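You operate a simulated robot arm through the tools that you are given. There is no shell and no other tool. Be economical: measure what you need, move in short steps, check, and stop when the job is done.

Carry out the task below with a simulated two-armed robot. There is one attempt and no reset: what you move stays moved.

JOB
Hold the duct still and pull its cap, then dock it and fit the cuff.
Fine: cap on the white stub, duct in its bracket, cuff pushed home on the neck.

The check looks at the end state, three seconds after you hand in, the way a careful person would. Anything else that was tipped, shoved, dropped, spilled or broken makes it a failure. A push-on lid holds only when it is set on centred and level and pressed home; a screw cap is set on level and turned clockwise until tight.

ROBOT AND FRAMES
Two 7-joint arms with two-finger parallel grippers on one trunk, on a base that drives. Base frame: it is fixed to the floor where the robot stands at the start and does not move with it; the origin is under the middle of the robot, x ahead of it, y to its left, z up; the surface under the hand at the start is at about z = 780. Readings come in mm, rad, newtons and seconds.
The left shoulder is at the start at [60, 144, 978], the right one opposite. With the tool pointing down near the work surface each hand reaches from about 320 to 740 mm from the robot's upright axis, wherever it stands, measured 20 degrees to its own side. Places, roughly: cap (6x6x6 cm) [500, 100, 900]; duct bracket [700, 200, 800]; neck of the duct [500, 100, 900]; white stub [500, 0, 800]. Payload 1.57 kg a hand.
The TCP of each hand is the grasp point between the finger pads, 30 mm short of the fingertips. In the tool frame z runs along the fingers and y along their closing line. Largest opening 110 mm; finger width 24, thickness 12; the body of the gripper, 48 by 112 mm, starts 78 mm behind the TCP.
Orientation is that of the tool frame in the base frame, as a unit quaternion [x, y, z, w]. With the fingers straight down and closing along the base's y, the tool's x points along the base's -x, its y along +y and its z along -z.

CONTROLS
- The arms move only by the tool apply_moves. It takes "left_targets", "right_targets" or both (then of equal length, played together; a hand with none holds still); each is a list of rows, each a list of 3 entries, a list of its own where there are three numbers: the shift along the tool's x, y, z in units of 50 mm (1.0 is 50 mm), then the turn, a rotation vector about the tool's x, y, z in units of 8 degrees (1.0 is 8 degrees), then the finger opening in mm, from 0 to 110. In form: [[[dx, dy, dz], [rx, ry, rz], jaw], ...]. A call has 1 to 10 rows; each row shifts and turns the commanded pose from where the row before left it, along the tool's axes as they then stand. A call with a number of a shift or a turn outside -1 to 1 is refused whole. Rows are played at 5 a second. More than 50 mm and 0.15 rad between two rows, or a gripper value outside its range, and nothing of the call is played. A pose out of reach is approached as far as the arm can. The call stops where the force on the tool passes 40 N (or 10 N more than at its start, if that is more) or the arm is blocked; 0.2 s more then pass. The fingers move at their own pace (about 45 mm/s each) and stop on an object; they squeeze with about 34 N. The grip force told is the motor's: it shows also when the fingers shut on nothing. Time passes only in rows, and 0.2 s behind the last, so rows that do not move let the fingers close. It gives the time, the measured TCP pose, the force on the tool (base axes), the opening and the grip force at its end, in the units of the frame above (readings bear some noise), with the torque about the TCP (base axes, N m) and any sound that the robot's microphone picked up.
- Cameras (640 x 400 px; columns grow to the right, rows downward): "scene" is now at [61.4, 22.9, 1583.1]; the picture's right is [0.23, -0.97, 0.00], its down [-0.79, -0.19, -0.58] and it looks along [0.56, 0.13, -0.81] (base axes); focal length 269 px, centre (320, 200). "left" rides on the left gripper at [70, -16, -141] in its tool frame; the picture's right is [0.23, 0.97, 0.00], its down [-0.86, 0.20, -0.48] and it looks along [-0.47, 0.11, 0.88] (tool axes); focal length 222 px, centre (320, 200). "right" rides on the right gripper at [70, 16, -141] in its tool frame; the picture's right is [-0.23, 0.97, 0.00], its down [-0.85, -0.20, -0.48] and it looks along [-0.47, -0.11, 0.88] (tool axes); focal length 222 px, centre (320, 200). There is no depth. A picture from a camera that has moved, and an enlarged one, comes with that camera's place and axes in the base frame and with its lens. The place of the scene camera against the robot may be out by one fixed shift of up to 25 mm in any direction.
- get_image(camera): a new picture of that camera. It takes no simulated time.
- lift_body(by): slides the trunk up (or, below 0, down) by that many mm; the arms and the scene camera ride with it, the base frame stays. It gives what a move gives, with no picture.
- base_move(legs): drives the robot by 1 to 6 legs, each [ahead, left, turn to the left] in mm, mm and rad, along the robot's own axes; the way and the turn of a leg run together, so that a leg with both is an arc; at most 1500 mm and 3.142 rad a leg. The arms and the cameras ride along, it lands a little off, and it stops where it bumps. It gives what a move gives.
- pan_tilt(pan, tilt): turns the head with the scene camera to pan (to the left, within 1.501 rad either way) and tilt (down, from -0.506 to 1.204), counted from straight ahead of the robot. It gives what a move gives.
- close_up(camera, box): a new picture of the part [left, top, right, bottom] of that camera's present view, enlarged. It takes no simulated time.
- close_job(): hands the job in; it is judged then, once.

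Work in short steps. Places have to be worked out from the pictures, the camera data and where the tool is seen: move nearer, look again, correct. Check each grasp and each placing, and mend what went wrong. You have 120 turns and 88 pictures in all, those below and enlarged ones among them. Open the grippers and draw the arms clear of the work before you hand the job in, unless the task says otherwise; then end with one line.

The tools are called after "Call:" by a JSON object that holds its "fn" and its "kwargs". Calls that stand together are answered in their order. apply_moves: Moves the arms, as the interface text tells. Its arguments: {"type":"object","properties":{"left_targets":{"type":"array","items":{"type":"array"}},"right_targets":{"type":"array","items":{"type":"array"}}},"required":[]} The other tools are called the same way: lift_body (by) slides the trunk up or down; base_move (legs) drives the base; pan_tilt (pan, tilt) turns the head that bears the scene camera; get_image (camera) takes a picture; close_up (camera, box) takes an enlarged picture of a part of a camera's view; close_job () hands the job in.

At the start:

```text
t: 0.0
left_ee_pos: [501.4, 379.2, 1048.5]
left_tool_rot: [0.001, 1.0, 0.0, 0.0]
left_force: [-1.4, 0.0, 0.2]
left_ft_torque: [0.0, -0.03, 0.03]
left_opening: 109.8
left_gripper_force: 0.1
right_ee_pos: [519.5, -113.7, 1145.2]
right_tool_rot: [0.0, 1.0, 0.001, -0.001]
right_force: [-0.1, -0.8, 0.0]
right_ft_torque: [0.05, 0.04, 0.01]
right_opening: 110.0
right_gripper_force: 0.1
trunk travel left (down, up): [-577.0, 13.0]
robot x, y, heading: [-0.2, 1.8, -0.004]
head pan, tilt: [0.232, 0.951]
```

scene: 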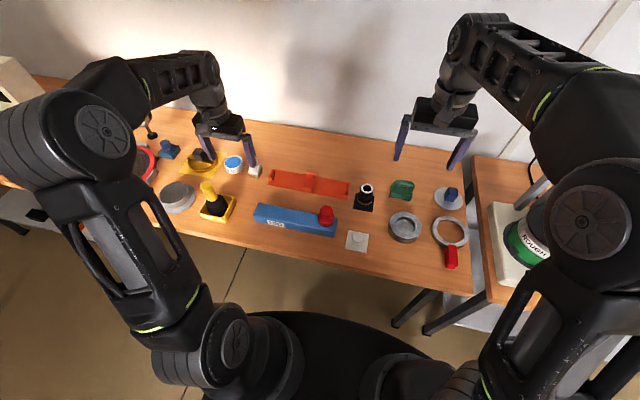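
right: 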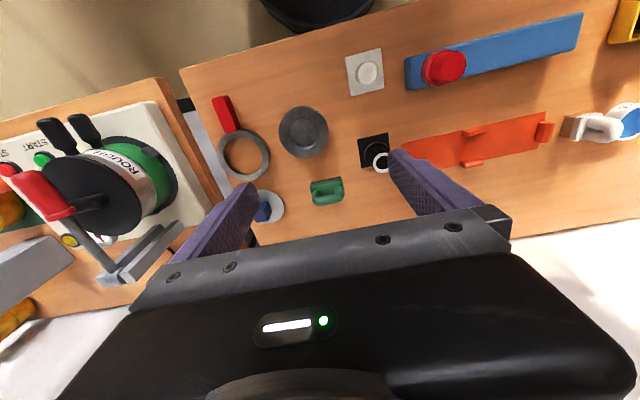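
left: 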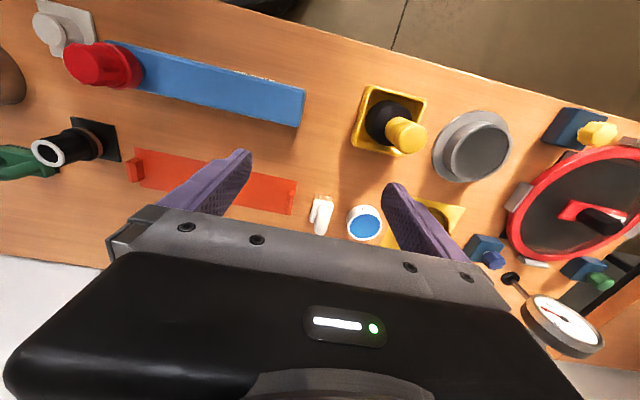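

I take enlarged views of the work area to identify the duct, the cap, the bracket, the stub and the cuff.

Call:
{"fn": "close_up", "kwargs": {"camera": "scene", "box": [230, 140, 390, 260]}}

Call:
{"fn": "close_up", "kwargs": {"camera": "right", "box": [320, 0, 640, 200]}}

Call:
{"fn": "close_up", "kwargs": {"camera": "left", "box": [0, 0, 320, 200]}}

```text
3.33 times, centred on (310, 200) of scene
camera zoom: at [61.4, 22.9, 1583.1], right [0.23, -0.97, 0.0], down [-0.79, -0.19, -0.58], along [0.56, 0.13, -0.81], focal length 897 px, centre (353, 200)
```

zoom: 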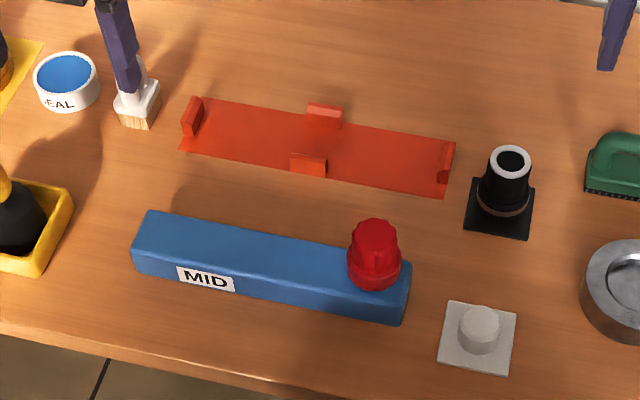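

```text
2.00 times, centred on (480, 100) of right
camera zoom: at [450.7, -98.4, 1287.9], right [0.23, 0.97, 0.0], down [0.86, -0.2, 0.48], along [0.46, -0.11, -0.88], focal length 444 px, centre (0, 400)
```

zoom: 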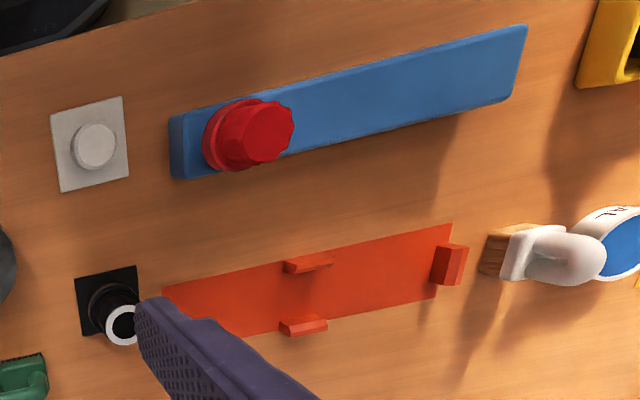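

```text
2.00 times, centred on (160, 100) of left
camera zoom: at [433.4, 362.9, 1190.1], right [-0.23, 0.97, 0.0], down [0.86, 0.2, 0.48], along [0.47, 0.11, -0.88], focal length 444 px, centre (640, 400)
```

zoom: 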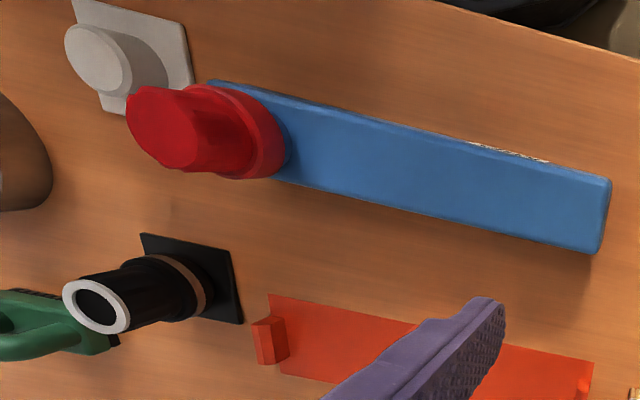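

The blue duct (about 277 x 52 x 38 mm) lies along y with its near edge at x≈455, y from 67 to 345, and its top at z≈818. The red cap's top is at about (479, 98, 894), the stub's top at (459, -11, 810), the black cuff at (620, -11, top 862), and the orange bracket is centred near (657, 201). I turn the left hand 90° to straddle the duct and bring the right hand above the cap for a closer look.

Call:
{"fn": "apply_moves", "kwargs": {"left_targets": [[[0, 0, 0], [0, 0, 1], 110], [[0, 0, 0], [0, 0, 1], 110], [[0, 0, 0], [0, 0, 1], 110], [[0, 0, 0], [0, 0, 1], 110], [[0, 0, 0], [0, 0, 1], 110], [[0, 0, 0], [0, 0, 1], 110], [[0, 0, 0], [0, 0, 1], 110], [[0, 0, 0], [0, 0, 1], 110], [[0, 0, 0], [0, 0, 1], 110], [[0, 0, 0], [0, 0, 1], 110]], "right_targets": [[[0.08, 0.42, 0.2], [0, 0, 0], 110], [[0.08, 0.42, 0.2], [0, 0, 0], 110], [[0.08, 0.42, 0.2], [0, 0, 0], 110], [[0.08, 0.42, 0.2], [0, 0, 0], 110], [[0.08, 0.42, 0.2], [0, 0, 0], 110], [[0.08, 0.42, 0.2], [0, 0, 0], 110], [[0.08, 0.42, 0.2], [0, 0, 0], 110], [[0.08, 0.42, 0.2], [0, 0, 0], 110], [[0.08, 0.42, 0.2], [0, 0, 0], 110], [[0.08, 0.42, 0.2], [0, 0, 0], 110]]}}

Call:
{"fn": "get_image", "kwargs": {"camera": "right"}}

```text
t: 2.2
left_ee_pos: [501.0, 380.8, 1047.8]
left_tool_rot: [0.644, 0.765, 0.0, 0.0]
left_force: [0.4, -0.8, 0.5]
left_ft_torque: [-0.02, -0.03, 0.0]
left_opening: 110.2
left_gripper_force: 0.1
right_ee_pos: [480.3, 94.4, 1046.7]
right_tool_rot: [0.0, 1.0, 0.001, -0.001]
right_force: [-0.1, 1.0, 0.1]
right_ft_torque: [-0.02, -0.02, 0.01]
right_opening: 110.0
right_gripper_force: 0.1
trunk travel left (down, up): [-577.0, 13.0]
robot x, y, heading: [4.3, 0.3, 0.0]
head pan, tilt: [0.232, 0.951]
```

```text
81 pictures are left
camera right: at [410.8, 110.7, 1189.0], right [0.23, 0.97, 0.0], down [0.86, -0.2, 0.48], along [0.46, -0.11, -0.88], focal length 222 px, centre (320, 200)
```

right: 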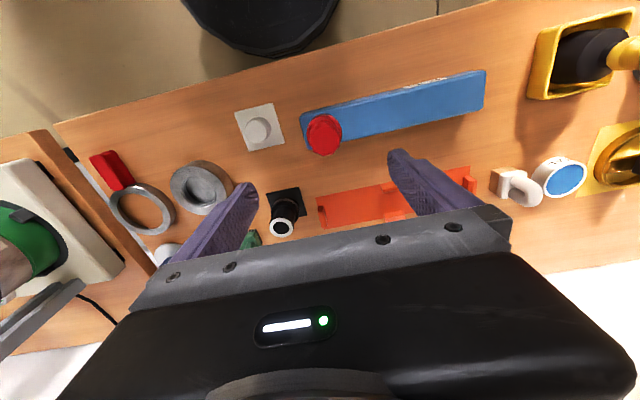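

The cap is under the right hand, but the two estimates of its x differ (468 against 479), so I zoom in to refine.

Call:
{"fn": "close_up", "kwargs": {"camera": "right", "box": [220, 50, 500, 225]}}

```text
2.29 times, centred on (360, 138) of right
camera zoom: at [410.8, 110.7, 1189.0], right [0.23, 0.97, 0.0], down [0.86, -0.2, 0.48], along [0.46, -0.11, -0.88], focal length 508 px, centre (229, 343)
```

zoom: 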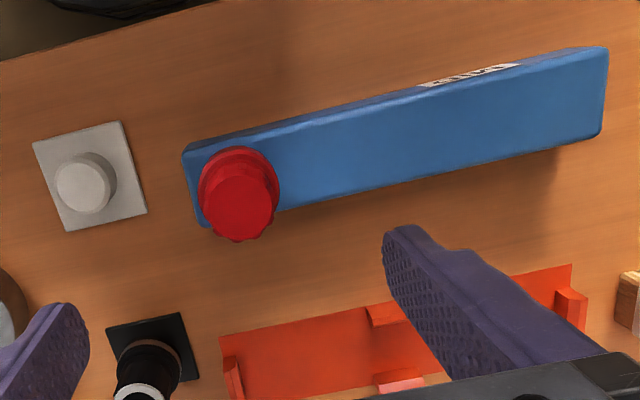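

The cap's axis is refined to about (480, 101), and the duct's centre line is x≈482. I finish the left hand's turn and lower both hands: left above the duct at y≈262, right above the cap.

Call:
{"fn": "apply_moves", "kwargs": {"left_targets": [[[0, 0, 0], [0, 0, 1], 110], [[0, 0, 0], [0, 0, 0.25], 110], [[-0.6, -0.095, 0.74], [0, 0, 0], 110], [[-0.6, -0.095, 0.74], [0, 0, 0], 110], [[-0.6, -0.095, 0.74], [0, 0, 0], 110], [[-0.58, -0.095, 0.74], [0, 0, 0], 110]], "right_targets": [[[0, 0.12, 0.4], [0, 0, 0], 110], [[0, 0, 0.4], [0, 0, 0], 110], [[0, 0, 0.4], [0, 0, 0], 110], [[0, 0, 0.4], [0, 0, 0], 110], [[0, 0, 0.4], [0, 0, 0], 110], [[0, 0, 0.3], [0, 0, 0], 110]]}}

Call:
{"fn": "get_image", "kwargs": {"camera": "right"}}

Call:
{"fn": "get_image", "kwargs": {"camera": "left"}}

```text
t: 3.6
left_ee_pos: [483.9, 258.3, 899.3]
left_tool_rot: [0.707, 0.707, 0.0, 0.0]
left_force: [0.1, -0.3, 0.1]
left_ft_torque: [-0.02, 0.0, -0.03]
left_opening: 110.1
left_gripper_force: 0.0
right_ee_pos: [478.1, 101.1, 930.7]
right_tool_rot: [0.0, 1.0, 0.002, 0.0]
right_force: [-0.5, -0.1, -0.5]
right_ft_torque: [0.0, 0.02, 0.01]
right_opening: 109.9
right_gripper_force: 0.0
trunk travel left (down, up): [-577.0, 13.0]
robot x, y, heading: [1.1, 0.2, -0.001]
head pan, tilt: [0.232, 0.951]
```

```text
79 pictures are left
camera right: at [409.5, 117.6, 1072.1], right [0.23, 0.97, 0.0], down [0.86, -0.2, 0.48], along [0.46, -0.11, -0.88], focal length 222 px, centre (320, 200)
```

right: 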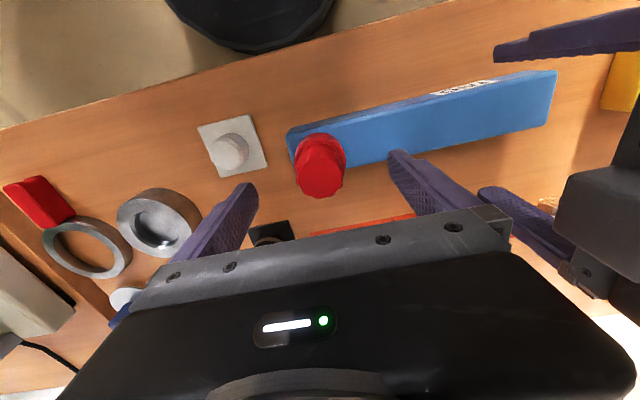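

```text
78 pictures are left
camera left: at [468.5, 328.2, 1040.6], right [0.97, 0.23, 0.0], down [0.2, -0.86, 0.48], along [0.11, -0.47, -0.88], focal length 222 px, centre (320, 200)
```

left: 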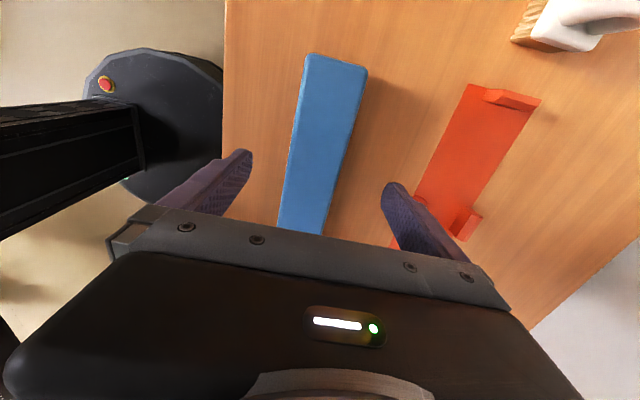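

Both hands line up. I lower the left hand around the duct body and close it, watching force and opening.

Call:
{"fn": "apply_moves", "kwargs": {"left_targets": [[[0, -0.03, 0.6], [0, 0, 0], 110], [[0, 0, 0.6], [0, 0, 0], 110], [[0, 0, 0.3], [0, 0, 0], 110], [[0, 0, 0.2], [0, 0, 0], 110], [[0, 0, 0], [0, 0, 0], 45], [[0, 0, 0], [0, 0, 0], 45], [[0, 0, 0], [0, 0, 0], 45], [[0, 0, 0], [0, 0, 0], 45], [[0, 0, 0], [0, 0, 0], 45]]}}

Call:
{"fn": "close_up", "kwargs": {"camera": "right", "box": [180, 80, 420, 230]}}

```text
t: 5.6
left_ee_pos: [482.2, 258.8, 814.6]
left_tool_rot: [0.707, 0.707, 0.001, 0.0]
left_force: [-0.1, 1.1, -0.4]
left_ft_torque: [0.09, 0.0, -0.13]
left_opening: 56.2
left_gripper_force: 30.0
right_ee_pos: [477.9, 101.5, 929.8]
right_tool_rot: [0.0, 1.0, 0.001, -0.001]
right_force: [0.4, -0.3, 0.3]
right_ft_torque: [-0.01, -0.02, -0.02]
right_opening: 110.2
right_gripper_force: 0.1
trunk travel left (down, up): [-577.0, 13.0]
robot x, y, heading: [1.1, 3.4, 0.005]
head pan, tilt: [0.232, 0.951]
```

```text
2.67 times, centred on (300, 155) of right
camera zoom: at [409.0, 117.8, 1072.5], right [0.23, 0.97, 0.0], down [0.86, -0.2, 0.48], along [0.46, -0.11, -0.88], focal length 592 px, centre (373, 320)
```

zoom: 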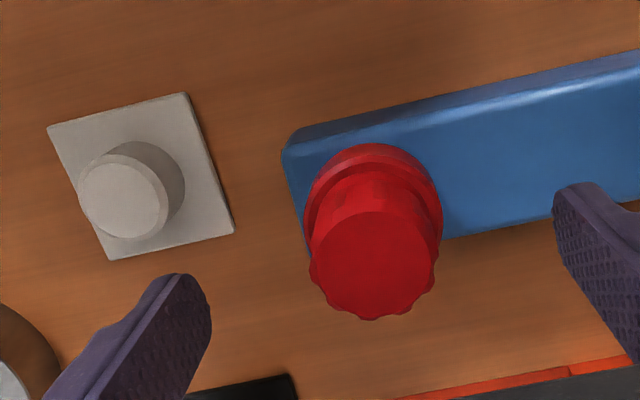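

The left hand holds the duct (56 mm wide). The cap's axis is (482, 100), with a flange near z≈840, so I lower the right hand to z≈878 and close on the knurled part.

Call:
{"fn": "apply_moves", "kwargs": {"right_targets": [[[-0.08, -0.02, 0.5], [0, 0, 0], 110], [[0, 0, 0.54], [0, 0, 0], 110], [[0, 0, 0], [0, 0, 0], 30], [[0, 0, 0], [0, 0, 0], 30], [[0, 0, 0], [0, 0, 0], 30], [[0, 0, 0], [0, 0, 0], 30], [[0, 0, 0], [0, 0, 0], 30], [[0, 0, 0], [0, 0, 0], 30]]}}

Call:
{"fn": "get_image", "kwargs": {"camera": "right"}}

Call:
{"fn": "close_up", "kwargs": {"camera": "scene", "box": [220, 140, 420, 265]}}

```text
t: 7.4
left_ee_pos: [482.4, 260.4, 812.7]
left_tool_rot: [0.707, 0.707, 0.0, 0.0]
left_force: [-1.3, 2.3, 0.4]
left_ft_torque: [-0.41, -0.06, -0.21]
left_opening: 55.9
left_gripper_force: 33.8
right_ee_pos: [482.9, 100.5, 877.5]
right_tool_rot: [0.0, 1.0, 0.001, -0.001]
right_force: [1.7, -2.8, -1.9]
right_ft_torque: [-0.11, -0.02, 0.0]
right_opening: 49.8
right_gripper_force: 33.8
trunk travel left (down, up): [-577.0, 13.0]
robot x, y, heading: [0.4, 0.3, -0.001]
head pan, tilt: [0.232, 0.951]
```

```text
76 pictures are left
camera right: at [414.2, 117.5, 1019.4], right [0.23, 0.97, 0.0], down [0.86, -0.2, 0.48], along [0.46, -0.11, -0.88], focal length 222 px, centre (320, 200)
```

right: 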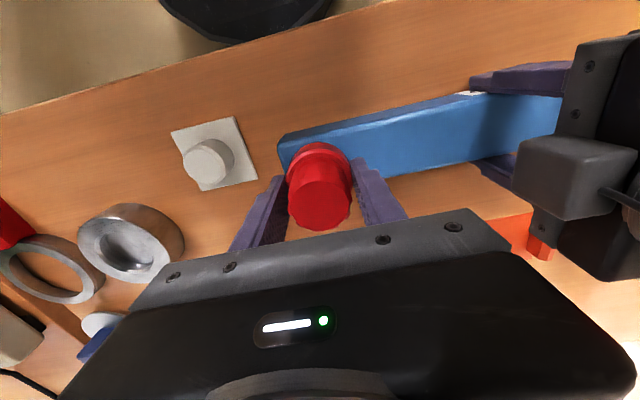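

```text
3.20 times, centred on (320, 202) of scene
camera zoom: at [61.6, 22.9, 1583.1], right [0.23, -0.97, 0.0], down [-0.79, -0.19, -0.58], along [0.56, 0.13, -0.81], focal length 861 px, centre (320, 192)
```

zoom: 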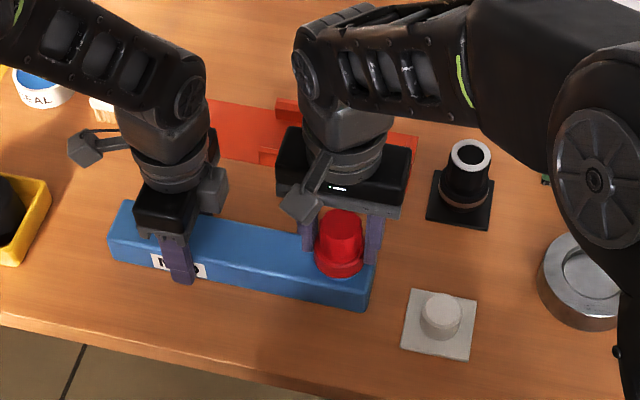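

Both grips are firm. Now I pull the cap straight up slowly while the left hand holds the duct.

Call:
{"fn": "apply_moves", "kwargs": {"right_targets": [[[0, 0, -0.1], [0, 0, 0], 30], [[0, 0, -0.1], [0, 0, 0], 30], [[0, 0, -0.1], [0, 0, 0], 30], [[0, 0, -0.1], [0, 0, 0], 30], [[0, 0, -0.1], [0, 0, 0], 30], [[0, 0, -0.1], [0, 0, 0], 30]]}}

Call:
{"fn": "get_image", "kwargs": {"camera": "right"}}

```text
t: 8.8
left_ee_pos: [482.4, 260.3, 814.6]
left_tool_rot: [0.707, 0.707, 0.0, -0.001]
left_force: [0.0, 0.9, 1.1]
left_ft_torque: [0.38, -0.02, -0.08]
left_opening: 55.7
left_gripper_force: 34.5
right_ee_pos: [484.7, 100.8, 907.5]
right_tool_rot: [0.0, 1.0, 0.0, -0.001]
right_force: [0.4, 0.2, -1.2]
right_ft_torque: [-0.02, 0.03, 0.0]
right_opening: 49.9
right_gripper_force: 34.0
trunk travel left (down, up): [-577.0, 13.0]
robot x, y, heading: [-1.2, 1.0, 0.002]
head pan, tilt: [0.232, 0.951]
```

```text
74 pictures are left
camera right: at [415.3, 117.9, 1049.8], right [0.23, 0.97, 0.0], down [0.86, -0.2, 0.48], along [0.47, -0.11, -0.88], focal length 222 px, centre (320, 200)
```

right: 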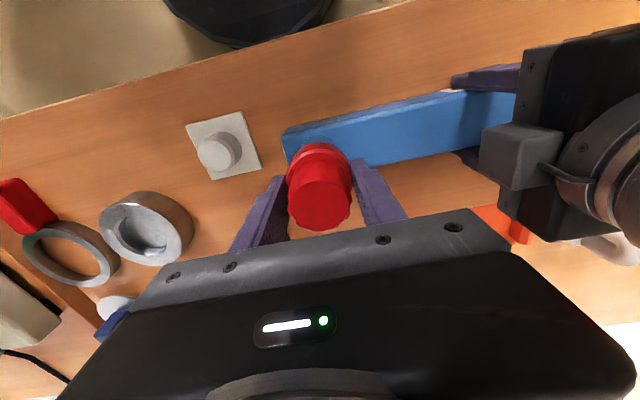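

The cap came away cleanly (about 1.2 N in hand) and the duct stayed. I lift further, move toward the stub and look.

Call:
{"fn": "apply_moves", "kwargs": {"right_targets": [[[0, 0, -0.5], [0, 0, 0], 30], [[0, 0, -0.3], [0, 0, 0], 30], [[0.12, -0.55, 0], [0, 0, 0], 30], [[0.12, -0.55, 0], [0, 0, 0], 30], [[0.12, -0.55, 0], [0, 0, 0], 30], [[0.12, -0.55, 0], [0, 0, 0], 30], [[0, 0, 0], [0, 0, 0], 30]]}}

Call:
{"fn": "close_up", "kwargs": {"camera": "right", "box": [220, 80, 460, 230]}}

Call:
{"fn": "close_up", "kwargs": {"camera": "scene", "box": [260, 160, 420, 260]}}

```text
t: 10.4
left_ee_pos: [482.4, 260.3, 813.9]
left_tool_rot: [0.707, 0.707, 0.0, 0.0]
left_force: [0.8, -0.1, 0.0]
left_ft_torque: [-0.11, 0.01, -0.06]
left_opening: 55.7
left_gripper_force: 34.2
right_ee_pos: [458.2, -8.6, 948.3]
right_tool_rot: [0.0, 1.0, 0.001, -0.001]
right_force: [-0.7, 0.1, -0.3]
right_ft_torque: [-0.04, 0.0, 0.0]
right_opening: 49.8
right_gripper_force: 34.2
trunk travel left (down, up): [-577.0, 13.0]
robot x, y, heading: [-0.4, -4.1, 0.003]
head pan, tilt: [0.232, 0.951]
```

```text
2.67 times, centred on (340, 155) of right
camera zoom: at [389.5, 7.8, 1089.9], right [0.23, 0.97, 0.0], down [0.86, -0.2, 0.48], along [0.47, -0.11, -0.88], focal length 592 px, centre (267, 320)
```

zoom: 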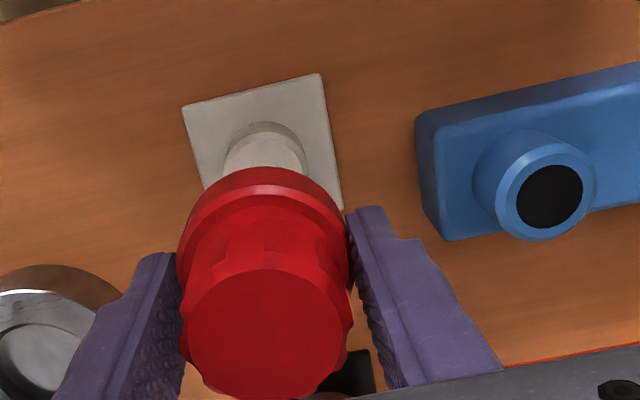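

```text
4.00 times, centred on (340, 210) of scene
camera zoom: at [61.6, 23.1, 1583.1], right [0.23, -0.97, 0.0], down [-0.79, -0.19, -0.58], along [0.56, 0.13, -0.81], focal length 1076 px, centre (240, 160)
```

zoom: 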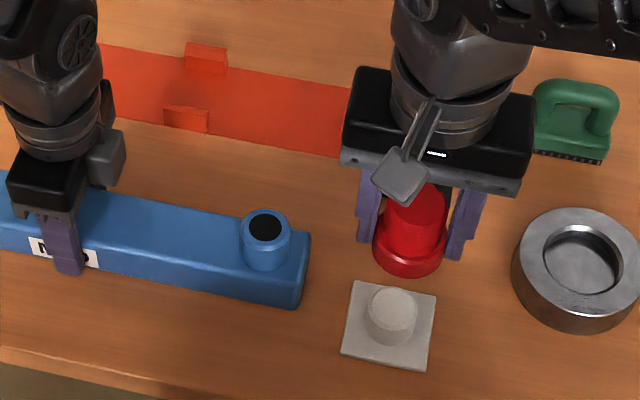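

The stub's axis works out at (460.5, -10.5), top z≈810. I correct by 1.5 mm and descend so the cap's rim hovers just above the stub, then check.

Call:
{"fn": "apply_moves", "kwargs": {"right_targets": [[[-0.03, -0.03, 0.4], [0, 0, 0], 30], [[0, 0, 0.4], [0, 0, 0], 30], [[0, 0, 0.4], [0, 0, 0], 30], [[0, 0, 0.4], [0, 0, 0], 30], [[0, 0, 0.1], [0, 0, 0], 30], [[0, 0, 0], [0, 0, 0], 30]]}}

Call:
{"fn": "close_up", "kwargs": {"camera": "right", "box": [220, 80, 460, 230]}}

Call:
{"fn": "close_up", "kwargs": {"camera": "scene", "box": [310, 190, 406, 250]}}

Call:
{"fn": "get_image", "kwargs": {"camera": "left"}}

```text
t: 11.8
left_ee_pos: [481.4, 260.3, 814.7]
left_tool_rot: [0.707, 0.707, 0.0, 0.0]
left_force: [-0.8, -0.4, -1.9]
left_ft_torque: [-0.04, 0.0, -0.07]
left_opening: 55.5
left_gripper_force: 33.6
right_ee_pos: [460.6, -11.0, 863.3]
right_tool_rot: [-0.001, 1.0, 0.0, -0.001]
right_force: [-0.6, -0.2, -0.3]
right_ft_torque: [0.0, -0.03, -0.01]
right_opening: 49.9
right_gripper_force: 34.6
trunk travel left (down, up): [-577.0, 13.0]
robot x, y, heading: [2.5, -2.6, -0.004]
head pan, tilt: [0.232, 0.951]
```

```text
2.67 times, centred on (340, 155) of right
camera zoom: at [391.0, 6.5, 1005.2], right [0.23, 0.97, 0.0], down [0.86, -0.2, 0.48], along [0.47, -0.11, -0.88], focal length 592 px, centre (267, 320)
```

zoom: 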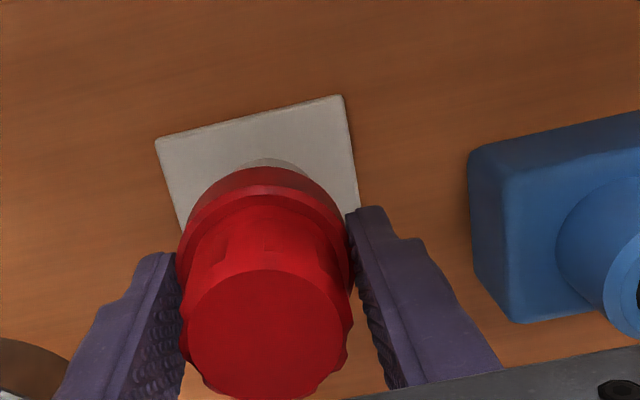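

```text
6.67 times, centred on (358, 220) of scene
camera zoom: at [61.6, 23.0, 1583.1], right [0.23, -0.97, 0.0], down [-0.79, -0.19, -0.58], along [0.56, 0.13, -0.81], focal length 1794 px, centre (67, 67)
```

zoom: 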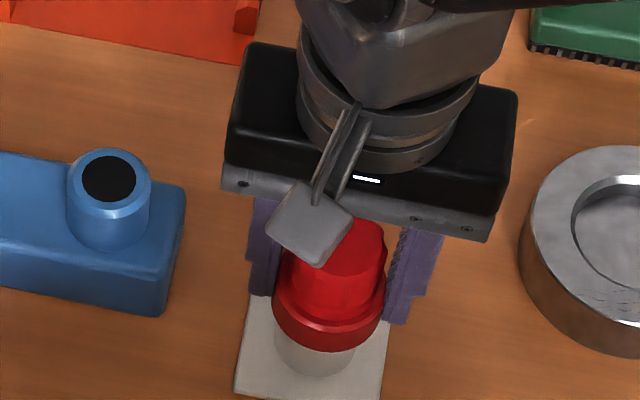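

```text
69 pictures are left
camera left: at [467.0, 329.7, 956.5], right [0.97, 0.23, 0.0], down [0.2, -0.86, 0.48], along [0.11, -0.47, -0.88], focal length 222 px, centre (320, 200)
```

left: 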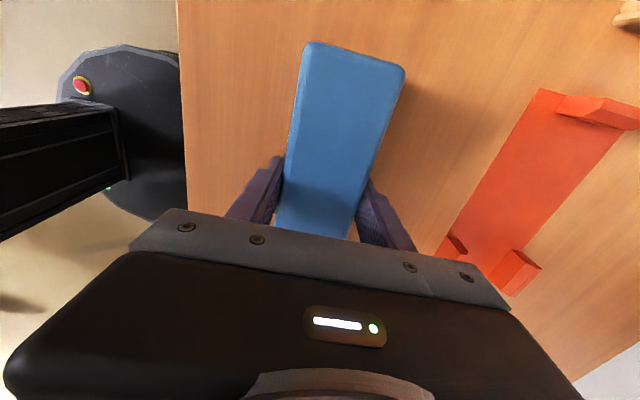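

In the scene view the stub may sit about 3 mm toward +y from the cap's axis. I zoom in tighter to check before pressing.

Call:
{"fn": "close_up", "kwargs": {"camera": "scene", "box": [340, 215, 380, 255]}}

Call:
{"fn": "close_up", "kwargs": {"camera": "right", "box": [270, 110, 374, 175]}}

```text
10.00 times, centred on (360, 235) of scene
camera zoom: at [61.6, 23.0, 1583.1], right [0.23, -0.97, 0.0], down [-0.79, -0.19, -0.58], along [0.56, 0.13, -0.81], focal length 2691 px, centre (-80, -150)
```

zoom: 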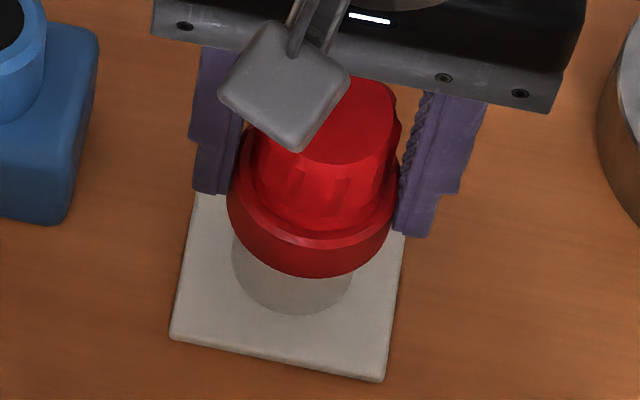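

```text
6.15 times, centred on (322, 142) of right
camera zoom: at [391.0, 6.5, 1005.2], right [0.23, 0.97, 0.0], down [0.86, -0.2, 0.48], along [0.47, -0.11, -0.88], focal length 1367 px, centre (308, 554)
```

zoom: 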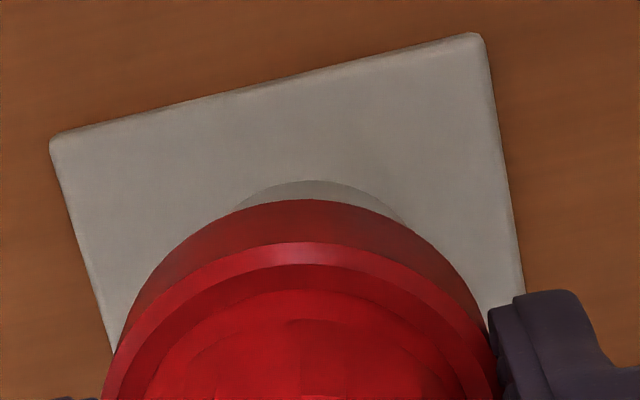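

Both views suggest the cap is about 1.5 mm too far to -y, so I correct that and lower gently onto the stub, watching the force.

Call:
{"fn": "apply_moves", "kwargs": {"right_targets": [[[0, 0.03, 0], [0, 0, 0], 30], [[0, 0, 0.1], [0, 0, 0], 30], [[0, 0, 0.1], [0, 0, 0], 30], [[0, 0, 0.1], [0, 0, 0], 30], [[0, 0, 0.1], [0, 0, 0], 30]]}}

Call:
{"fn": "close_up", "kwargs": {"camera": "scene", "box": [340, 215, 380, 255]}}

```text
t: 13.0
left_ee_pos: [482.7, 259.7, 814.3]
left_tool_rot: [0.707, 0.707, 0.001, 0.0]
left_force: [-0.4, -0.6, 0.3]
left_ft_torque: [-0.05, -0.05, -0.09]
left_opening: 55.7
left_gripper_force: 33.3
right_ee_pos: [462.1, -9.3, 844.0]
right_tool_rot: [0.0, 1.0, 0.001, -0.001]
right_force: [-0.5, -0.8, -1.0]
right_ft_torque: [-0.06, -0.01, -0.02]
right_opening: 50.0
right_gripper_force: 34.0
trunk travel left (down, up): [-577.0, 13.0]
robot x, y, heading: [0.7, 1.9, -0.0]
head pan, tilt: [0.232, 0.951]
```

```text
10.00 times, centred on (360, 235) of scene
camera zoom: at [61.6, 23.0, 1583.1], right [0.23, -0.97, 0.0], down [-0.79, -0.19, -0.58], along [0.56, 0.13, -0.81], focal length 2691 px, centre (-80, -150)
```

zoom: 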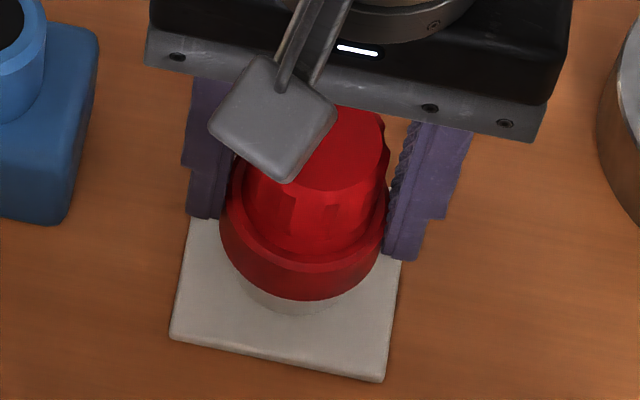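

No contact force yet, and the rim is already around the stub's level. I continue down in small steps.

Call:
{"fn": "apply_moves", "kwargs": {"right_targets": [[[0, 0, 0.1], [0, 0, 0], 30], [[0, 0, 0.1], [0, 0, 0], 30], [[0, 0, 0.1], [0, 0, 0], 30], [[0, 0, 0.1], [0, 0, 0], 30]]}}

Call:
{"fn": "close_up", "kwargs": {"camera": "scene", "box": [340, 215, 380, 255]}}

```text
t: 14.0
left_ee_pos: [482.2, 259.6, 814.1]
left_tool_rot: [0.708, 0.707, 0.0, 0.0]
left_force: [0.1, 1.1, -2.7]
left_ft_torque: [0.17, 0.0, 0.03]
left_opening: 55.9
left_gripper_force: 34.5
right_ee_pos: [460.9, -10.4, 826.4]
right_tool_rot: [0.0, 1.0, 0.002, 0.002]
right_force: [3.3, -5.0, 27.8]
right_ft_torque: [-0.3, 0.28, -0.04]
right_opening: 50.0
right_gripper_force: 33.9
trunk travel left (down, up): [-577.0, 13.0]
robot x, y, heading: [-2.0, -1.7, 0.0]
head pan, tilt: [0.232, 0.951]
```

```text
10.00 times, centred on (360, 235) of scene
camera zoom: at [59.9, 22.2, 1583.5], right [0.23, -0.97, 0.0], down [-0.79, -0.19, -0.58], along [0.57, 0.13, -0.81], focal length 2691 px, centre (-80, -150)
```

zoom: 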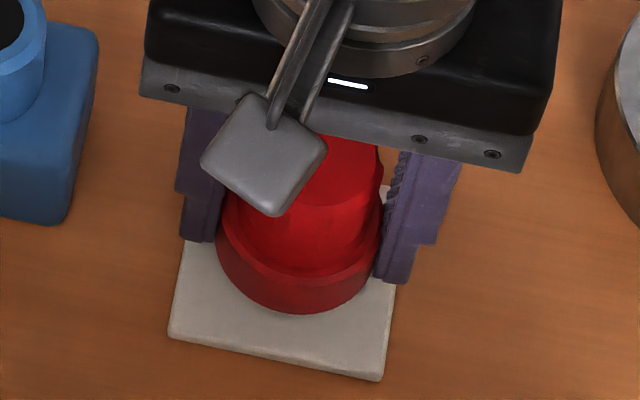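

Contact came at z≈826, the predicted seated height, and the stub is fully covered. I press a bit more to make sure it is home.

Call:
{"fn": "apply_moves", "kwargs": {"right_targets": [[[0, 0, 0.06], [0, 0, 0], 30], [[0, 0, 0.06], [0, 0, 0], 30], [[0, 0, 0], [0, 0, 0], 30]]}}

Call:
{"fn": "close_up", "kwargs": {"camera": "right", "box": [220, 80, 460, 230]}}

```text
t: 14.8
left_ee_pos: [481.3, 260.3, 814.6]
left_tool_rot: [0.707, 0.707, 0.0, 0.001]
left_force: [0.3, 0.5, -3.0]
left_ft_torque: [0.15, 0.01, 0.03]
left_opening: 55.7
left_gripper_force: 34.4
right_ee_pos: [460.4, -9.7, 816.7]
right_tool_rot: [0.0, 1.0, 0.002, 0.001]
right_force: [7.8, -8.3, 28.9]
right_ft_torque: [-0.24, -0.04, 0.04]
right_opening: 50.2
right_gripper_force: 34.0
trunk travel left (down, up): [-577.0, 13.0]
robot x, y, heading: [1.2, 5.7, 0.006]
head pan, tilt: [0.232, 0.951]
```

```text
2.67 times, centred on (340, 155) of right
camera zoom: at [391.1, 7.2, 960.5], right [0.23, 0.97, 0.0], down [0.85, -0.2, 0.48], along [0.47, -0.11, -0.88], focal length 592 px, centre (267, 320)
```

zoom: 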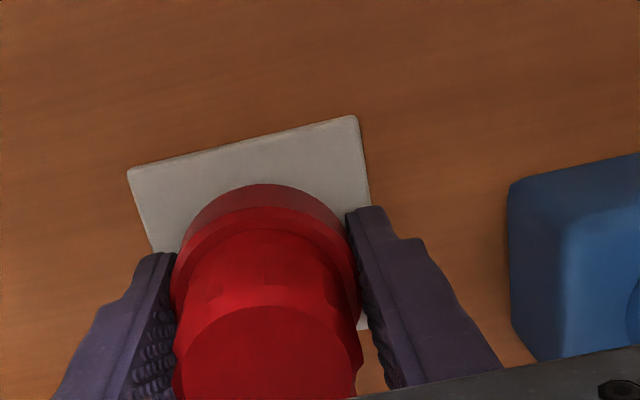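

The fingers slid about 10 mm down on the cap while it stayed at its final height (top ≈844), so it seems home. I release, rise and inspect.

Call:
{"fn": "apply_moves", "kwargs": {"right_targets": [[[0, 0, -0.06], [0, 0, 0], 110], [[0, 0, 0], [0, 0, 0], 110], [[0, 0, 0], [0, 0, 0], 110], [[0, 0, 0], [0, 0, 0], 110], [[0, 0, -0.8], [0, 0, 0], 110], [[0, 0, -1], [0, 0, 0], 110], [[0, 0, -1], [0, 0, 0], 110]]}}

Call:
{"fn": "get_image", "kwargs": {"camera": "right"}}

Call:
{"fn": "close_up", "kwargs": {"camera": "scene", "box": [320, 205, 400, 255]}}

```text
t: 16.4
left_ee_pos: [481.9, 260.4, 813.8]
left_tool_rot: [0.707, 0.708, 0.0, 0.0]
left_force: [-1.3, 0.7, 1.2]
left_ft_torque: [-0.63, -0.04, -0.32]
left_opening: 55.6
left_gripper_force: 33.9
right_ee_pos: [461.2, -9.9, 962.8]
right_tool_rot: [0.0, 1.0, 0.001, -0.001]
right_force: [0.4, -0.2, -0.3]
right_ft_torque: [-0.02, 0.02, -0.01]
right_opening: 109.9
right_gripper_force: 0.0
trunk travel left (down, up): [-577.0, 13.0]
robot x, y, heading: [-0.7, -0.5, 0.002]
head pan, tilt: [0.232, 0.951]
```

```text
63 pictures are left
camera right: at [393.5, 6.8, 1104.6], right [0.23, 0.97, 0.0], down [0.86, -0.2, 0.48], along [0.46, -0.11, -0.88], focal length 222 px, centre (320, 200)
```

right: 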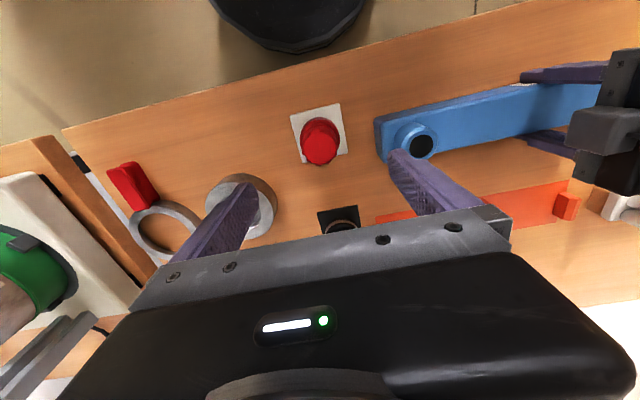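

```text
8.00 times, centred on (360, 230) of scene
camera zoom: at [61.1, 22.7, 1583.1], right [0.23, -0.97, 0.0], down [-0.79, -0.19, -0.58], along [0.57, 0.13, -0.81], focal length 2153 px, centre (0, -40)
```

zoom: 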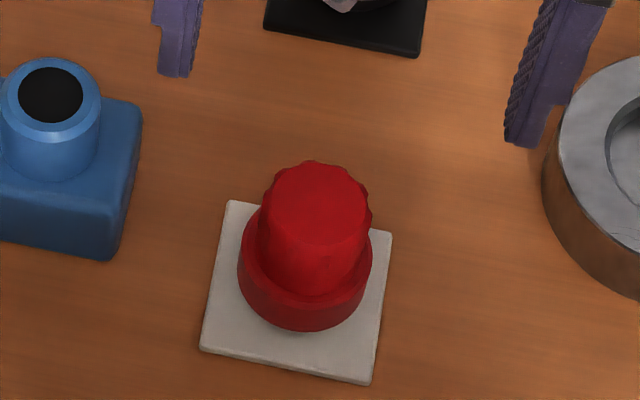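

The cap looks level; I measure its height with a close-up from the hand camera to be sure it is home.

Call:
{"fn": "close_up", "kwargs": {"camera": "right", "box": [270, 90, 366, 150]}}

Call:
{"fn": "close_up", "kwargs": {"camera": "right", "box": [280, 95, 376, 175]}}

```text
6.67 times, centred on (318, 120) of right
camera zoom: at [393.5, 6.8, 1104.6], right [0.23, 0.97, 0.0], down [0.86, -0.2, 0.48], along [0.46, -0.11, -0.88], focal length 1481 px, centre (333, 733)
```

zoom: 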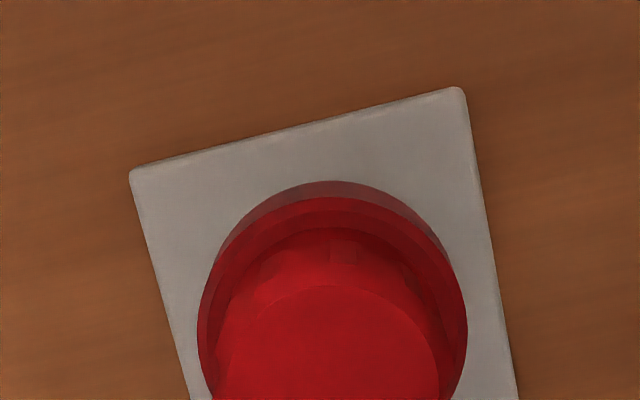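

```text
5.00 times, centred on (328, 135) of right
camera zoom: at [393.5, 6.8, 1104.6], right [0.23, 0.97, 0.0], down [0.86, -0.2, 0.48], along [0.46, -0.11, -0.88], focal length 1111 px, centre (280, 525)
```

zoom: 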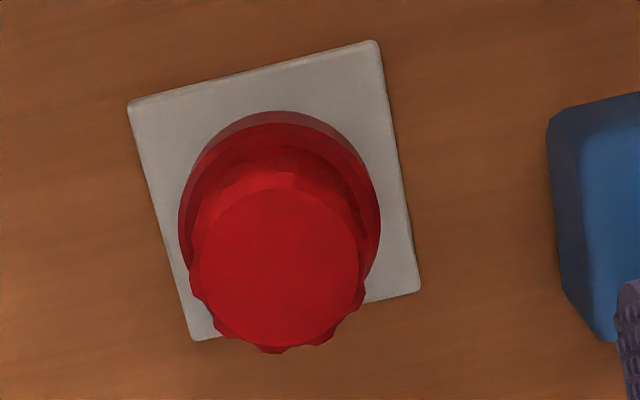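

Scene geometry hints that the cap may still sit about 12 mm high, so I'll probe and press its top with closed fingers; the contact height will tell.

Call:
{"fn": "apply_moves", "kwargs": {"right_targets": [[[0, -0.01, 0], [0, 0, 0], 0], [[0, 0, 0.4], [0, 0, 0], 0], [[0, 0, 0.4], [0, 0, 0], 0], [[0, 0, 0.4], [0, 0, 0], 0], [[0, 0, 0], [0, 0, 0], 0], [[0, 0, 0], [0, 0, 0], 0], [[0, 0, 0.08], [0, 0, 0], 0], [[0, 0, 0.08], [0, 0, 0], 0], [[0, 0, 0.08], [0, 0, 0], 0], [[0, 0, 0.08], [0, 0, 0], 0]]}}

```text
t: 18.6
left_ee_pos: [482.8, 260.1, 814.2]
left_tool_rot: [0.707, 0.707, 0.0, 0.0]
left_force: [-0.5, 0.3, -3.7]
left_ft_torque: [0.24, -0.02, -0.04]
left_opening: 56.0
left_gripper_force: 34.0
right_ee_pos: [460.9, -10.9, 886.3]
right_tool_rot: [0.001, 1.0, 0.001, 0.0]
right_force: [-2.4, -0.7, 9.6]
right_ft_torque: [-0.08, 0.05, 0.06]
right_opening: 0.0
right_gripper_force: 21.2
trunk travel left (down, up): [-577.0, 13.0]
robot x, y, heading: [0.6, 2.0, 0.005]
head pan, tilt: [0.232, 0.951]
```

Contact at tip height ≈857, so the cap stands about 13 mm above the plate. I press down in small steps to see whether it moves.

Call:
{"fn": "apply_moves", "kwargs": {"right_targets": [[[0, 0, 0.06], [0, 0, 0], 0], [[0, 0, 0.06], [0, 0, 0], 0], [[0, 0, 0.06], [0, 0, 0], 0], [[0, 0, 0.06], [0, 0, 0], 0], [[0, 0, 0.06], [0, 0, 0], 0]]}}

```text
t: 19.1
left_ee_pos: [481.2, 258.5, 815.3]
left_tool_rot: [0.708, 0.707, 0.0, 0.0]
left_force: [0.8, -0.2, -2.4]
left_ft_torque: [0.16, -0.01, -0.01]
left_opening: 55.8
left_gripper_force: 34.0
right_ee_pos: [461.2, -9.8, 885.7]
right_tool_rot: [0.0, 1.0, 0.001, 0.002]
right_force: [-9.0, -6.2, 23.7]
right_ft_torque: [-0.17, 0.4, 0.04]
right_opening: 0.0
right_gripper_force: 21.8
trunk travel left (down, up): [-577.0, 13.0]
robot x, y, heading: [1.0, -0.0, 0.004]
head pan, tilt: [0.232, 0.951]
stopped in row 2 (right hand): the force on the tool passed its limit at 45 N (the readings are from after the stop); the commanded pose is now the measured one
```

The cap is rock solid at 45 N, and it travelled about 15 mm over the stub with its top at 856, which fits the neck geometry, so it is home. I lift the right hand clear and move it to look at the cuff.

Call:
{"fn": "apply_moves", "kwargs": {"right_targets": [[[0, 0, -0.8], [0, 0, 0], 0], [[0, 0, -1], [0, 0, 0], 50], [[-0.5, 0, -1], [0, 0, 0], 110], [[-0.7, 0, 0], [0, 0, 0], 110], [[-0.7, 0, 0], [0, 0, 0], 110], [[0, 0, 0], [0, 0, 0], 110]]}}

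Call:
{"fn": "get_image", "kwargs": {"camera": "right"}}

Call:
{"fn": "close_up", "kwargs": {"camera": "scene", "box": [250, 130, 410, 230]}}

```text
refused: row 3 steps farther than a row can; nothing moved
```

```text
59 pictures are left
camera right: at [390.8, 6.8, 1027.6], right [0.23, 0.97, 0.0], down [0.85, -0.2, 0.48], along [0.47, -0.11, -0.88], focal length 222 px, centre (320, 200)
```

right: 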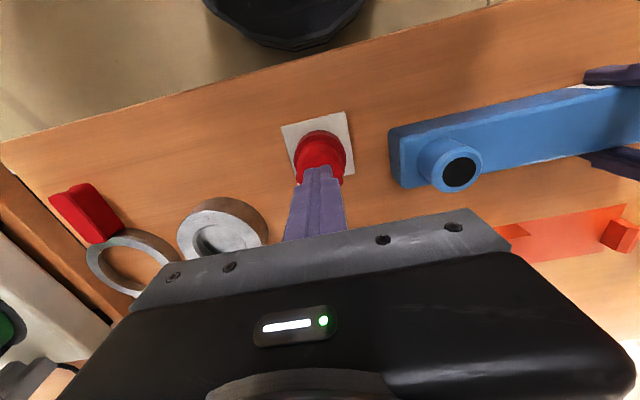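

```text
4.00 times, centred on (330, 180) of scene
camera zoom: at [58.8, 22.3, 1583.4], right [0.23, -0.97, 0.0], down [-0.79, -0.19, -0.58], along [0.57, 0.13, -0.81], focal length 1076 px, centre (280, 280)
```

zoom: 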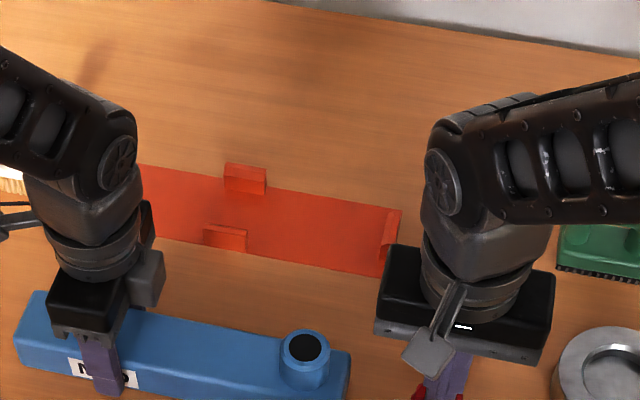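

A step was longer than 50 mm, so I split it up.

Call:
{"fn": "apply_moves", "kwargs": {"right_targets": [[[0, 0, -0.8], [0, 0, 0], 0], [[0, 0, -0.9], [0, 0, 0], 50], [[0, 0, -0.8], [0, 0, 0], 110], [[-0.7, 0, 0], [0, 0, 0], 110], [[-0.7, 0, 0], [0, 0, 0], 110], [[-0.4, 0, 0], [0, 0, 0], 110], [[0, 0, 0], [0, 0, 0], 110]]}}

Call:
{"fn": "get_image", "kwargs": {"camera": "right"}}

Call:
{"fn": "close_up", "kwargs": {"camera": "right", "box": [240, 80, 480, 230]}}

```text
t: 20.7
left_ee_pos: [482.6, 259.3, 814.7]
left_tool_rot: [0.707, 0.707, -0.001, -0.001]
left_force: [0.0, 0.8, 1.4]
left_ft_torque: [0.16, 0.0, -0.05]
left_opening: 55.6
left_gripper_force: 33.7
right_ee_pos: [551.9, -10.9, 1006.0]
right_tool_rot: [0.0, 1.0, 0.001, 0.001]
right_force: [1.3, -0.1, 0.8]
right_ft_torque: [-0.02, -0.03, 0.0]
right_opening: 109.9
right_gripper_force: 0.0
trunk travel left (down, up): [-577.0, 13.0]
robot x, y, heading: [-0.1, 0.7, 0.003]
head pan, tilt: [0.232, 0.951]
```

```text
57 pictures are left
camera right: at [482.1, 5.8, 1149.2], right [0.23, 0.97, 0.0], down [0.85, -0.2, 0.48], along [0.47, -0.11, -0.88], focal length 222 px, centre (320, 200)
```

right: 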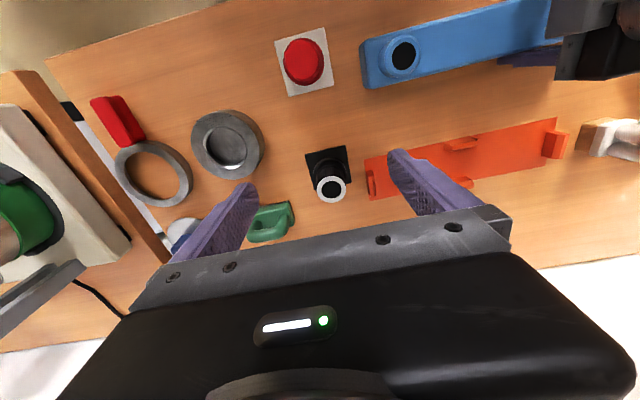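

```text
2.67 times, centred on (360, 155) of right
camera zoom: at [482.1, 5.8, 1149.2], right [0.23, 0.97, 0.0], down [0.85, -0.2, 0.48], along [0.47, -0.11, -0.88], focal length 592 px, centre (213, 320)
```

zoom: 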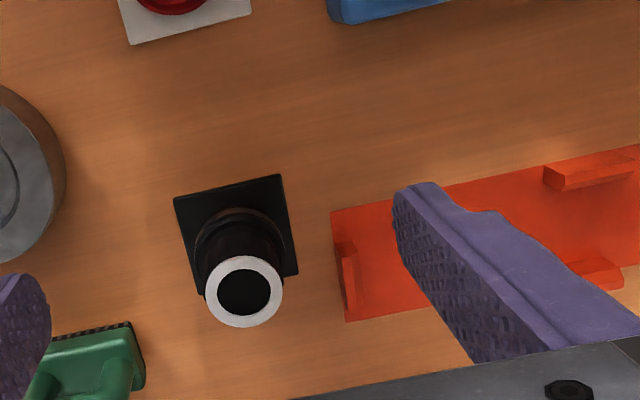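

The cuff's axis is about (621, -10), and the bracket plate spans x 618–700, y 51–352. I move the right hand up and left for a good view of the bracket tabs before carrying the duct.

Call:
{"fn": "apply_moves", "kwargs": {"right_targets": [[[0.25, 0.6, -0.37], [0, 0, 0], 110], [[0.25, 0.6, -0.37], [0, 0, 0], 110], [[0.25, 0.6, -0.37], [0, 0, 0], 110], [[0.25, 0.6, -0.37], [0, 0, 0], 110], [[0, 0, 0], [0, 0, 0], 110]]}}

Call:
{"fn": "close_up", "kwargs": {"camera": "right", "box": [260, 80, 500, 230]}}

```text
t: 21.9
left_ee_pos: [481.4, 259.6, 814.1]
left_tool_rot: [0.707, 0.707, 0.0, 0.0]
left_force: [-0.2, -1.0, -0.5]
left_ft_torque: [0.41, -0.07, 0.04]
left_opening: 56.1
left_gripper_force: 34.5
right_ee_pos: [498.2, 106.8, 1084.6]
right_tool_rot: [0.001, 1.0, 0.001, 0.001]
right_force: [-0.4, -0.1, 0.7]
right_ft_torque: [0.0, 0.01, 0.04]
right_opening: 110.0
right_gripper_force: 0.0
trunk travel left (down, up): [-577.0, 13.0]
robot x, y, heading: [-2.4, 2.8, -0.0]
head pan, tilt: [0.232, 0.951]
```

```text
2.67 times, centred on (380, 155) of right
camera zoom: at [429.0, 122.9, 1226.6], right [0.23, 0.97, 0.0], down [0.85, -0.2, 0.48], along [0.47, -0.11, -0.88], focal length 592 px, centre (160, 320)
```

zoom: 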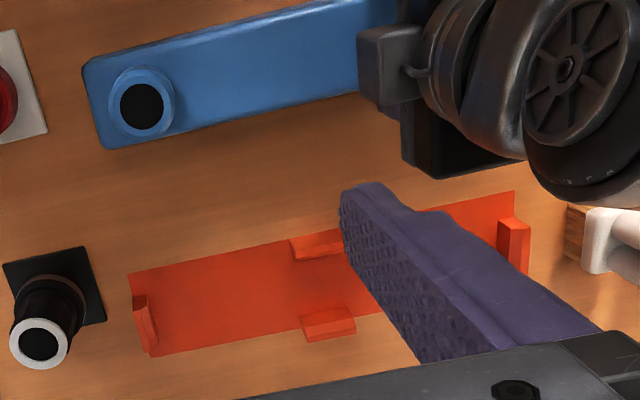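

The tabs leave about 60 mm in x (629–689) and the bracket is centred at about (659, 201.7). The duct's centre is at y≈205.5. I lift the duct slightly with the left hand to check for tilt, and move the right hand aside at the same time.

Call:
{"fn": "apply_moves", "kwargs": {"left_targets": [[[0, 0, -0.1], [0, 0, 0], 45], [[0, 0, -0.1], [0, 0, 0], 45], [[0, 0, -0.2], [0, 0, 0], 45], [[0, 0, 0], [0, 0, 0], 45]], "right_targets": [[[0, -0.8, 0], [0, 0, 0], 110], [[0, -0.8, 0], [0, 0, 0], 110], [[0, -0.8, 0], [0, 0, 0], 110], [[0, -0.8, 0], [0, 0, 0], 110]]}}

Call:
{"fn": "get_image", "kwargs": {"camera": "left"}}

Call:
{"fn": "get_image", "kwargs": {"camera": "scene"}}

```text
t: 22.9
left_ee_pos: [482.2, 260.4, 833.8]
left_tool_rot: [0.708, 0.706, 0.0, 0.0]
left_force: [0.1, 0.2, -3.2]
left_ft_torque: [0.18, -0.01, 0.0]
left_opening: 55.7
left_gripper_force: 33.7
right_ee_pos: [503.2, -50.2, 1085.7]
right_tool_rot: [0.0, 1.0, 0.003, 0.003]
right_force: [0.2, 0.6, 0.5]
right_ft_torque: [0.0, 0.03, 0.01]
right_opening: 109.8
right_gripper_force: 0.0
trunk travel left (down, up): [-577.0, 13.0]
robot x, y, heading: [-0.1, -0.0, 0.0]
head pan, tilt: [0.232, 0.951]
```

```text
54 pictures are left
camera left: at [467.4, 329.9, 975.9], right [0.97, 0.23, 0.0], down [0.2, -0.86, 0.48], along [0.11, -0.47, -0.88], focal length 222 px, centre (320, 200)
```

left: 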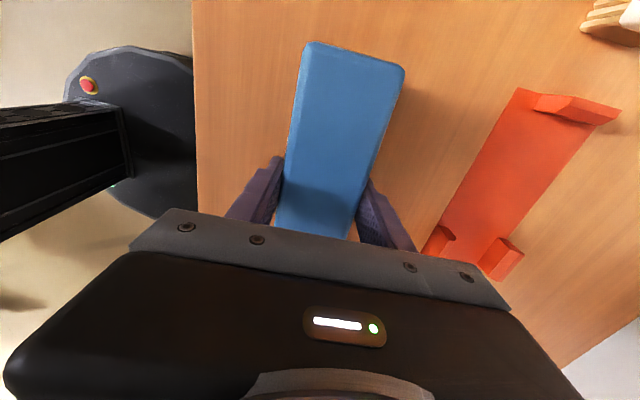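

```text
53 pictures are left
camera scene: at [61.6, 22.1, 1583.1], right [0.23, -0.97, 0.0], down [-0.79, -0.19, -0.58], along [0.56, 0.13, -0.81], focal length 269 px, centre (320, 200)
```

scene: 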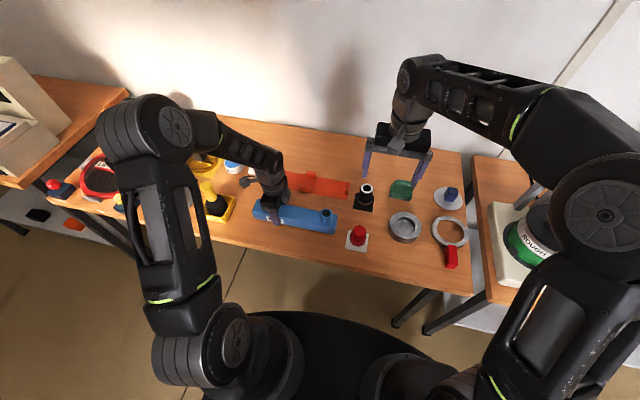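

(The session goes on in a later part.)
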